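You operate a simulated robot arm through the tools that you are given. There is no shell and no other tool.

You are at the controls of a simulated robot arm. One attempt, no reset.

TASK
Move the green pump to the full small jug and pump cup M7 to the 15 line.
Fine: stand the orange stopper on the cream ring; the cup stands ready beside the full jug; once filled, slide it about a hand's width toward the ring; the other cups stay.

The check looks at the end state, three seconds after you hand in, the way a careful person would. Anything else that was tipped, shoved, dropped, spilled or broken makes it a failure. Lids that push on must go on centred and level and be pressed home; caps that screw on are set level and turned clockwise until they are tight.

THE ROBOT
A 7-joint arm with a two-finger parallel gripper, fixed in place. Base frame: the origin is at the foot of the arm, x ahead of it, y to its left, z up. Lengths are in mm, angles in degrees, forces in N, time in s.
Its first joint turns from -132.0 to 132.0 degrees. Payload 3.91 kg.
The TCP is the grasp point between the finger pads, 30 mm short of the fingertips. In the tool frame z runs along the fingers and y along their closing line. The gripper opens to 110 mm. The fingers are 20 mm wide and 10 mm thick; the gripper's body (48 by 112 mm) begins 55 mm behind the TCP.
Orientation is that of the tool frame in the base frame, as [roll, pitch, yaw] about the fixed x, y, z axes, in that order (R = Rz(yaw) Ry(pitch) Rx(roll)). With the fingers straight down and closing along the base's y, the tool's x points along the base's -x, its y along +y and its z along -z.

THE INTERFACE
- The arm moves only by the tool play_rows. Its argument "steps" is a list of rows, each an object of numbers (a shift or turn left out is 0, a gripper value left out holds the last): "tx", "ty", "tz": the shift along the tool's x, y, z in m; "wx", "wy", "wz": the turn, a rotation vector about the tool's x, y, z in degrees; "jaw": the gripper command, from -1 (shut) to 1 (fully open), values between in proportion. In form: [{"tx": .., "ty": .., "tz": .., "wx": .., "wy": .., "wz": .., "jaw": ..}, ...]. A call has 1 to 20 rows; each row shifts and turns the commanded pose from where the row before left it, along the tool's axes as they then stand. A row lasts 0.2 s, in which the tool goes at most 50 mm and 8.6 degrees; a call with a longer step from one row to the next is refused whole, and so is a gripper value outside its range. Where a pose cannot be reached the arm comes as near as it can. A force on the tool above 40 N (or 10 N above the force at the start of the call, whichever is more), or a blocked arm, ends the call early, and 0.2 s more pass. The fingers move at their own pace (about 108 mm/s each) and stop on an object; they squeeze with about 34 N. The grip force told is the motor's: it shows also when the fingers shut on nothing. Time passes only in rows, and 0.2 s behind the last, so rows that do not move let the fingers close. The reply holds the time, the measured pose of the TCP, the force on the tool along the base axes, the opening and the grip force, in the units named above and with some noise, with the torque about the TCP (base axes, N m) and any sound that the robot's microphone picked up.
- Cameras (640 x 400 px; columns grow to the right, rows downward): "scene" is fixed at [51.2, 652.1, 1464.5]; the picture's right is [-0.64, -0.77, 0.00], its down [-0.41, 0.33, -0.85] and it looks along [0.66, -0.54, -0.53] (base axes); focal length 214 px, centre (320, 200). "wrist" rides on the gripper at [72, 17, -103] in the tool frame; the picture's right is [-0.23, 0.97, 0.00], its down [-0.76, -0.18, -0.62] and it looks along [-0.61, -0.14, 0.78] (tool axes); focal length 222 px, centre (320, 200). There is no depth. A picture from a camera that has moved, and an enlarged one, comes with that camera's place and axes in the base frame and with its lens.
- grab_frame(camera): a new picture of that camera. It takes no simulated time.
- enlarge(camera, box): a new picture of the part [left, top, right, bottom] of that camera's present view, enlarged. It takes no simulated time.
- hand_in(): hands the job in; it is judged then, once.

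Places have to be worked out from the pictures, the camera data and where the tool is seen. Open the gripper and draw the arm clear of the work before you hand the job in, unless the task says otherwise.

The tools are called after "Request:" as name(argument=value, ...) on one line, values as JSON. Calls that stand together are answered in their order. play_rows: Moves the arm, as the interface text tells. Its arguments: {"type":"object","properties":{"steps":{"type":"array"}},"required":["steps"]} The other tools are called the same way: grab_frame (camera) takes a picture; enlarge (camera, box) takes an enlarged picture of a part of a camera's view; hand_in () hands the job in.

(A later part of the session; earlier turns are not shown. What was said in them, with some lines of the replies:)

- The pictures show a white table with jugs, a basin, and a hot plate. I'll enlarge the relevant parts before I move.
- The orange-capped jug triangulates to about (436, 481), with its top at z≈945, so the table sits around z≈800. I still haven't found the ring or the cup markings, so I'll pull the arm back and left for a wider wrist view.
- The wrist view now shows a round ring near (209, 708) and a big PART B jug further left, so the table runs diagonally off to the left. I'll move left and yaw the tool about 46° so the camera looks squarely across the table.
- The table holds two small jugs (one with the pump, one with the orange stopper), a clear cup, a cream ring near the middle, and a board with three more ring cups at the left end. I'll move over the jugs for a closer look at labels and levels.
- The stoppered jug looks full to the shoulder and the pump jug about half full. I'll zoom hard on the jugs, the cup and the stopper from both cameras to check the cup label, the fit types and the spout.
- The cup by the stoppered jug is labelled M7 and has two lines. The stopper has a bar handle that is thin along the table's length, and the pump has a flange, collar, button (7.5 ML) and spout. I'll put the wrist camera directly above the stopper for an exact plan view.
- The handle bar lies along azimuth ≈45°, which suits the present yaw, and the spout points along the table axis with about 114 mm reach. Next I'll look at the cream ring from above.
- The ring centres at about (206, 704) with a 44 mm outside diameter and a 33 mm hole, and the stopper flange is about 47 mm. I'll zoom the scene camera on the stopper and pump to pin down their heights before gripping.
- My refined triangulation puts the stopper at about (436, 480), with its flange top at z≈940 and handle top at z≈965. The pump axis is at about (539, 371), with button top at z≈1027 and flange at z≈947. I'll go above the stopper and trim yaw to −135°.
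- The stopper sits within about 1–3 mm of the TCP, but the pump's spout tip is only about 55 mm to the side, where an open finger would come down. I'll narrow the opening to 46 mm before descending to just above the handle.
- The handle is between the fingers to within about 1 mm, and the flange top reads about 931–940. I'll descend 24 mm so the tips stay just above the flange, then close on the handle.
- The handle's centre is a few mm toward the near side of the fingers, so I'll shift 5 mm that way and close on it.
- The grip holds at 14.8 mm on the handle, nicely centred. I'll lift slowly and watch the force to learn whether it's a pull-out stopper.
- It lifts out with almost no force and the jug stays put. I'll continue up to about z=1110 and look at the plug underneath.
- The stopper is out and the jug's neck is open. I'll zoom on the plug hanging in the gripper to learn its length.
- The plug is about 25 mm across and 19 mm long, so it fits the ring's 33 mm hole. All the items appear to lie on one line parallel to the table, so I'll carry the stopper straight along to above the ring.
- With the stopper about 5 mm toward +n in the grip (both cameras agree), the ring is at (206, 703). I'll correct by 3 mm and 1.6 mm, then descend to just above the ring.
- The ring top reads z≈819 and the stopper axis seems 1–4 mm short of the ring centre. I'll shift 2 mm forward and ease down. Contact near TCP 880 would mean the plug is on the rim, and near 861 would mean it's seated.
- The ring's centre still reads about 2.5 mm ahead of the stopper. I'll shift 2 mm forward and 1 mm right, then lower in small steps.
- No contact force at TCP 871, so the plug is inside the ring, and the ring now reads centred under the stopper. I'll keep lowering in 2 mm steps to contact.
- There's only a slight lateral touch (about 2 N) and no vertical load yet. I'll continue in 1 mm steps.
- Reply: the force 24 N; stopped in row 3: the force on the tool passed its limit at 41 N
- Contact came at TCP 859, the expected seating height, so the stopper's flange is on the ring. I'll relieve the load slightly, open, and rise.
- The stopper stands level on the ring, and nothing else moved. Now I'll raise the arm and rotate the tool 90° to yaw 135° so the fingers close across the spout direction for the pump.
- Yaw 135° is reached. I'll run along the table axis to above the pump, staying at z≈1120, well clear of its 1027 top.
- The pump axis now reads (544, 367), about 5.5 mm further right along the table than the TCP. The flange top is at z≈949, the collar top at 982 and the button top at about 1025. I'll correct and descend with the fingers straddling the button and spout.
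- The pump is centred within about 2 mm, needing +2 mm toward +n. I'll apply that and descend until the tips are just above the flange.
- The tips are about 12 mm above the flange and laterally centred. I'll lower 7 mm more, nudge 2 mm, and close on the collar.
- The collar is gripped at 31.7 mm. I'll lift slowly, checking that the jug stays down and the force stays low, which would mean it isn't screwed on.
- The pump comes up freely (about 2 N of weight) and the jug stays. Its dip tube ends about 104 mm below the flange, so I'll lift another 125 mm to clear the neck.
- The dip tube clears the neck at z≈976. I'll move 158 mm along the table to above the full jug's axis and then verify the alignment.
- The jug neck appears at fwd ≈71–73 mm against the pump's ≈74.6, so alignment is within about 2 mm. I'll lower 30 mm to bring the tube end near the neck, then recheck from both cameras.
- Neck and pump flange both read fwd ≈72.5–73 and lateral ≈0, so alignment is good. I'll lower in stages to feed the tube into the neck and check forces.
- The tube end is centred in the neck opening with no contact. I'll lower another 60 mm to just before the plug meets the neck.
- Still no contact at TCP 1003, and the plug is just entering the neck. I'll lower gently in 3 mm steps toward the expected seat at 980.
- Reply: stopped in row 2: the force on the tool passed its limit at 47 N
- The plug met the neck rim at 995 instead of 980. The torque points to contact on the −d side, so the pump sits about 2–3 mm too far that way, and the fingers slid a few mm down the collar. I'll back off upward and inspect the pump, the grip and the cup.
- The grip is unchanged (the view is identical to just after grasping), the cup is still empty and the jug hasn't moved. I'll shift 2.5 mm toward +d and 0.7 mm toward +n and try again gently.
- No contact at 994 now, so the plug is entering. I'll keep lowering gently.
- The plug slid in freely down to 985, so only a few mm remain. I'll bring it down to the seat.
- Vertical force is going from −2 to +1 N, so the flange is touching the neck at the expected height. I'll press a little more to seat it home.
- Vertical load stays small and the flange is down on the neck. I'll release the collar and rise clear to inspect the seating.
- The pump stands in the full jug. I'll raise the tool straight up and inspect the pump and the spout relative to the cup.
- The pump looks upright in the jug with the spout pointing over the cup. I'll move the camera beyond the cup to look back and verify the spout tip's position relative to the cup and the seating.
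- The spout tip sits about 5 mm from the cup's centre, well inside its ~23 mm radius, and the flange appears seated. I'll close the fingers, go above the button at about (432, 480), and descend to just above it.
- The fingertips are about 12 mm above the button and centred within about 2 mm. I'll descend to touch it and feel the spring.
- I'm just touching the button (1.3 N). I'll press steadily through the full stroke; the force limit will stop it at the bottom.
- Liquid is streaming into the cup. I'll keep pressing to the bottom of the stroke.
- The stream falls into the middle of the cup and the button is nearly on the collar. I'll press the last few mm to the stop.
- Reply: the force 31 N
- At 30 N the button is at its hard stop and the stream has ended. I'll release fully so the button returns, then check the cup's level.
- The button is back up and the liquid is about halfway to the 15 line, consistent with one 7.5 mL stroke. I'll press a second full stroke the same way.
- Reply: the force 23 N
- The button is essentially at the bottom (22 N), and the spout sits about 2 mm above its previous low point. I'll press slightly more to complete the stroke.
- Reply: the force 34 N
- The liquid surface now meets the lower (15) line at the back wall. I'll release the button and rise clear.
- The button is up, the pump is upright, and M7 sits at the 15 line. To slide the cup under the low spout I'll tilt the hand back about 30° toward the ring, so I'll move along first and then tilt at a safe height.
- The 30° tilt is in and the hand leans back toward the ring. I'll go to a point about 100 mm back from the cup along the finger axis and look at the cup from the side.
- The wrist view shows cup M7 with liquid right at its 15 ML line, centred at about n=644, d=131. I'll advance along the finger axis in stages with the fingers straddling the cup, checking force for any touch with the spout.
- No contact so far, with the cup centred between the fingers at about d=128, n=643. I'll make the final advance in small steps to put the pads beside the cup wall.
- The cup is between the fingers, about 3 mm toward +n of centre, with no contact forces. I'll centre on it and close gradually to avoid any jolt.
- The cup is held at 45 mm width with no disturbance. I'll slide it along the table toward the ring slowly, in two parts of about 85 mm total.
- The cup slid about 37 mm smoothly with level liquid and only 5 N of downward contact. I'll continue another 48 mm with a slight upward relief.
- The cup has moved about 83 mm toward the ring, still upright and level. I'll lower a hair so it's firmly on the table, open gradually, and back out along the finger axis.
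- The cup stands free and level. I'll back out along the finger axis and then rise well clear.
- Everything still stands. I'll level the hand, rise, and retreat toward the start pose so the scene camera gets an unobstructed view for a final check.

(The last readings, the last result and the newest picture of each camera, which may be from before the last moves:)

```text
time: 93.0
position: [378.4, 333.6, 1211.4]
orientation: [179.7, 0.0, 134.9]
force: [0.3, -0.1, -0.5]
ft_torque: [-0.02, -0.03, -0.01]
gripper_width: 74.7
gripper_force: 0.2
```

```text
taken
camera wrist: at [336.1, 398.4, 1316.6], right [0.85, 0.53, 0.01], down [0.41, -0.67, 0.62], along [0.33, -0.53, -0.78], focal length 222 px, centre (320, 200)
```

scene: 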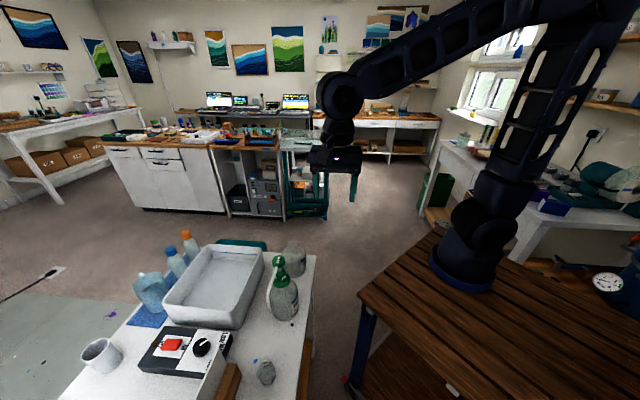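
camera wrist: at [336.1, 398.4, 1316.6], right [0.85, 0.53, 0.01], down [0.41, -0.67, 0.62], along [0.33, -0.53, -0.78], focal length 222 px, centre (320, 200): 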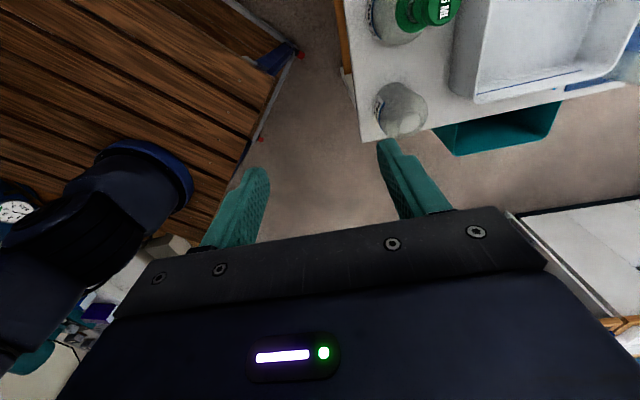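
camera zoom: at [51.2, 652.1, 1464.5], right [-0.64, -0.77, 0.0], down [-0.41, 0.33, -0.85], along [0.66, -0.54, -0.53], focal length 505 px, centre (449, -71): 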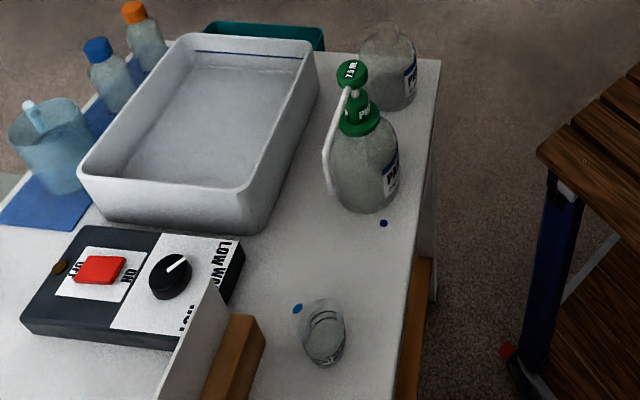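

The scene is clear. I'll zoom in to confirm the cup level, the pump seating, and that there are no drips on the table.

Request:
enlarge(camera="scene", box=[250, 355, 286, 395])

Request:
enlarge(camera="scene", box=[255, 245, 310, 330])

Request:
enlarge(camera="scene", box=[240, 310, 310, 370])

```text
10.00 times, centred on (268, 375) of scene
camera zoom: at [51.2, 652.1, 1464.5], right [-0.64, -0.77, 0.0], down [-0.41, 0.33, -0.85], along [0.66, -0.54, -0.53], focal length 2145 px, centre (840, -1550)
```

zoom: 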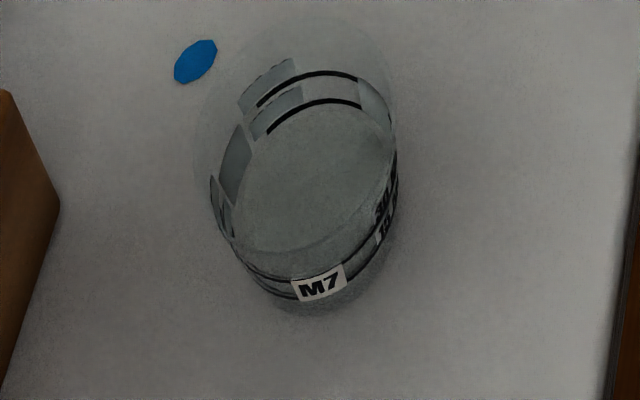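

```text
4.71 times, centred on (282, 288) of scene
camera zoom: at [51.2, 652.1, 1464.5], right [-0.64, -0.77, 0.0], down [-0.41, 0.33, -0.85], along [0.66, -0.54, -0.53], focal length 1009 px, centre (496, -212)
```

zoom: 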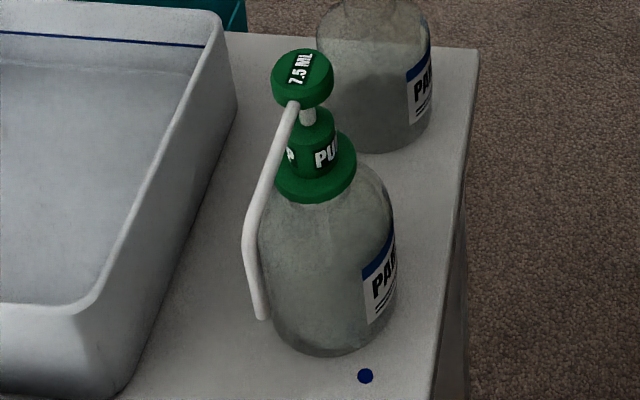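

```text
6.67 times, centred on (275, 340) of scene
camera zoom: at [51.2, 652.1, 1464.5], right [-0.64, -0.77, 0.0], down [-0.41, 0.33, -0.85], along [0.66, -0.54, -0.53], focal length 1430 px, centre (620, -733)
```

zoom: 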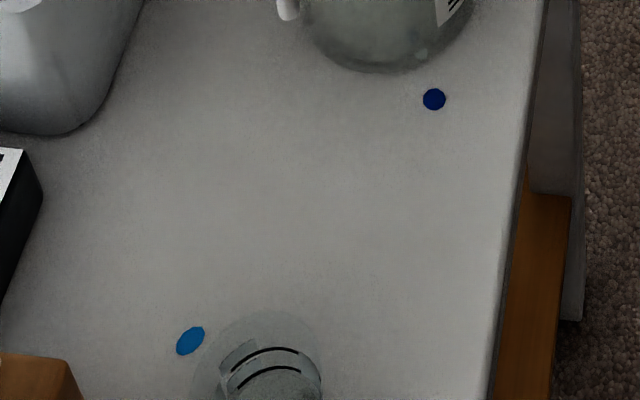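

The cup is on the 15 line, the pump is upright and fully seated, and there are no drips. As a last check I'll pass the wrist camera over the ring to confirm the stopper and the other cups.

Request:
play_rows(steps=[{"tx": 0.041, "ty": 0.0145}, {"tx": 0.041, "ty": 0.0145}, {"tx": 0.041, "ty": 0.0145}, {"tx": 0.041, "ty": 0.0145}, {"tx": 0.041, "ty": 0.0145}, {"tx": 0.041, "ty": 0.0145}, {"tx": 0.041, "ty": 0.0145}, {"tx": 0.041, "ty": 0.0145}, {"tx": 0.041, "ty": 0.0145}, {}])

Request:
grab_frame(camera="wrist")

Request:
enlarge(camera="wrist", box=[240, 20, 400, 160])

```text
time: 95.2
position: [208.8, 688.2, 1210.6]
orientation: [179.6, 0.0, 134.9]
force: [-0.2, 0.2, 1.0]
ft_torque: [0.01, 0.01, -0.03]
gripper_width: 74.5
gripper_force: 0.0
```

```text
taken
camera wrist: at [168.1, 751.9, 1315.2], right [0.85, 0.53, 0.01], down [0.41, -0.67, 0.62], along [0.33, -0.53, -0.78], focal length 222 px, centre (320, 200)
```

wrist: 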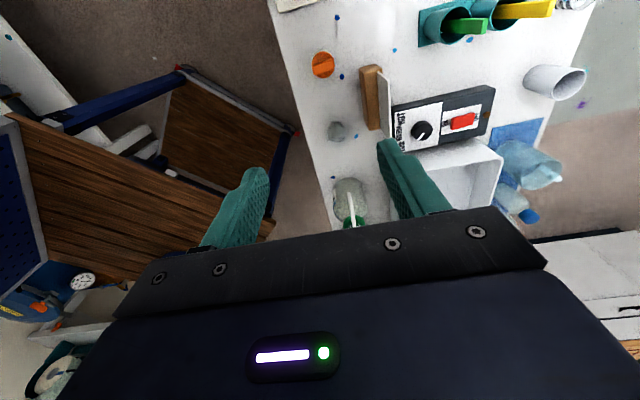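

```text
2.86 times, centred on (320, 90) of wrist
camera zoom: at [168.1, 751.9, 1315.2], right [0.85, 0.53, 0.01], down [0.41, -0.67, 0.62], along [0.33, -0.53, -0.78], focal length 635 px, centre (320, 514)
```

zoom: 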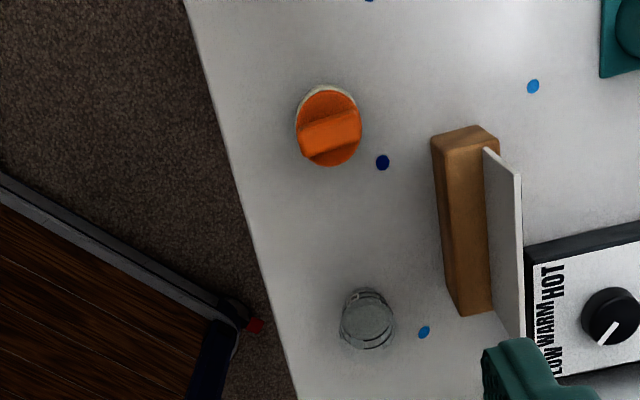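

The stopper stands level on the ring, the cup sits clear between the ring and the jug, and the rest is untouched. I'll retreat to the start area with the gripper open.

Request:
play_rows(steps=[{"tx": -0.041, "ty": -0.0145, "jaw": 1}, {"tx": -0.041, "ty": -0.0145}, {"tx": -0.041, "ty": -0.0145}, {"tx": -0.041, "ty": -0.0145}, {"tx": -0.041, "ty": -0.0145}, {"tx": -0.041, "ty": -0.0145}, {"tx": -0.041, "ty": -0.0145}, {"tx": -0.041, "ty": -0.0145}, {"tx": -0.041, "ty": -0.0145}, {}])

Request:
grab_frame(camera="scene")

```text
time: 97.4
position: [380.2, 336.6, 1211.0]
orientation: [179.7, 0.0, 135.0]
force: [0.5, 0.2, 1.2]
ft_torque: [-0.01, -0.01, -0.02]
gripper_width: 110.2
gripper_force: 0.1
```

```text
taken
```

scene: 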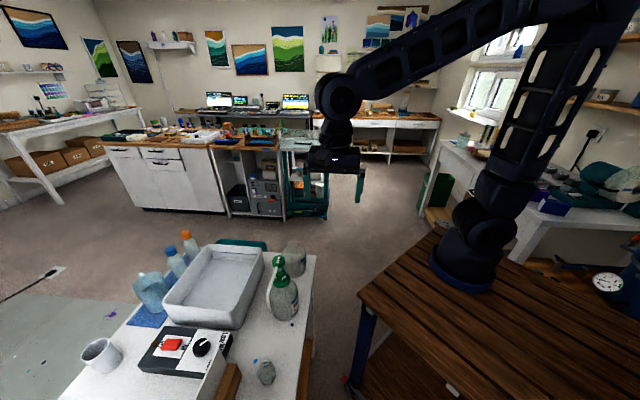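

The arm is clear with the gripper open. The pump is on the full jug, the stopper is on the cream ring, and M7 is at its 15 line and moved about a hand's width toward the ring. I'm handing in.

Request:
hand_in()

```text
The job is handed in.
```

The job is handed in, and every part of the task looked done in the last pictures.

- **Stopper:** the orange stopper stands level on the cream ring, sitting roughly 2 mm off the ring's centre.
- **Pump:** the green pump is in the full small jug, upright and seated down on the neck. On the first try its plug caught the neck rim, so I backed off, shifted about 2.5 mm, and it went in freely.
- **Cup M7:** two full 7.5 mL strokes brought the liquid to the 15 line. I saw no drips on the table.
- **Slide:** I slid the cup about 83 mm along the table toward the ring. It stayed upright and the level did not change.
- **Other items:** I did not touch the other cups, and nothing else I could see had been moved or tipped. The last close pass did not fully show the cups on the far board.

The arm is back near its starting position with the gripper fully open.
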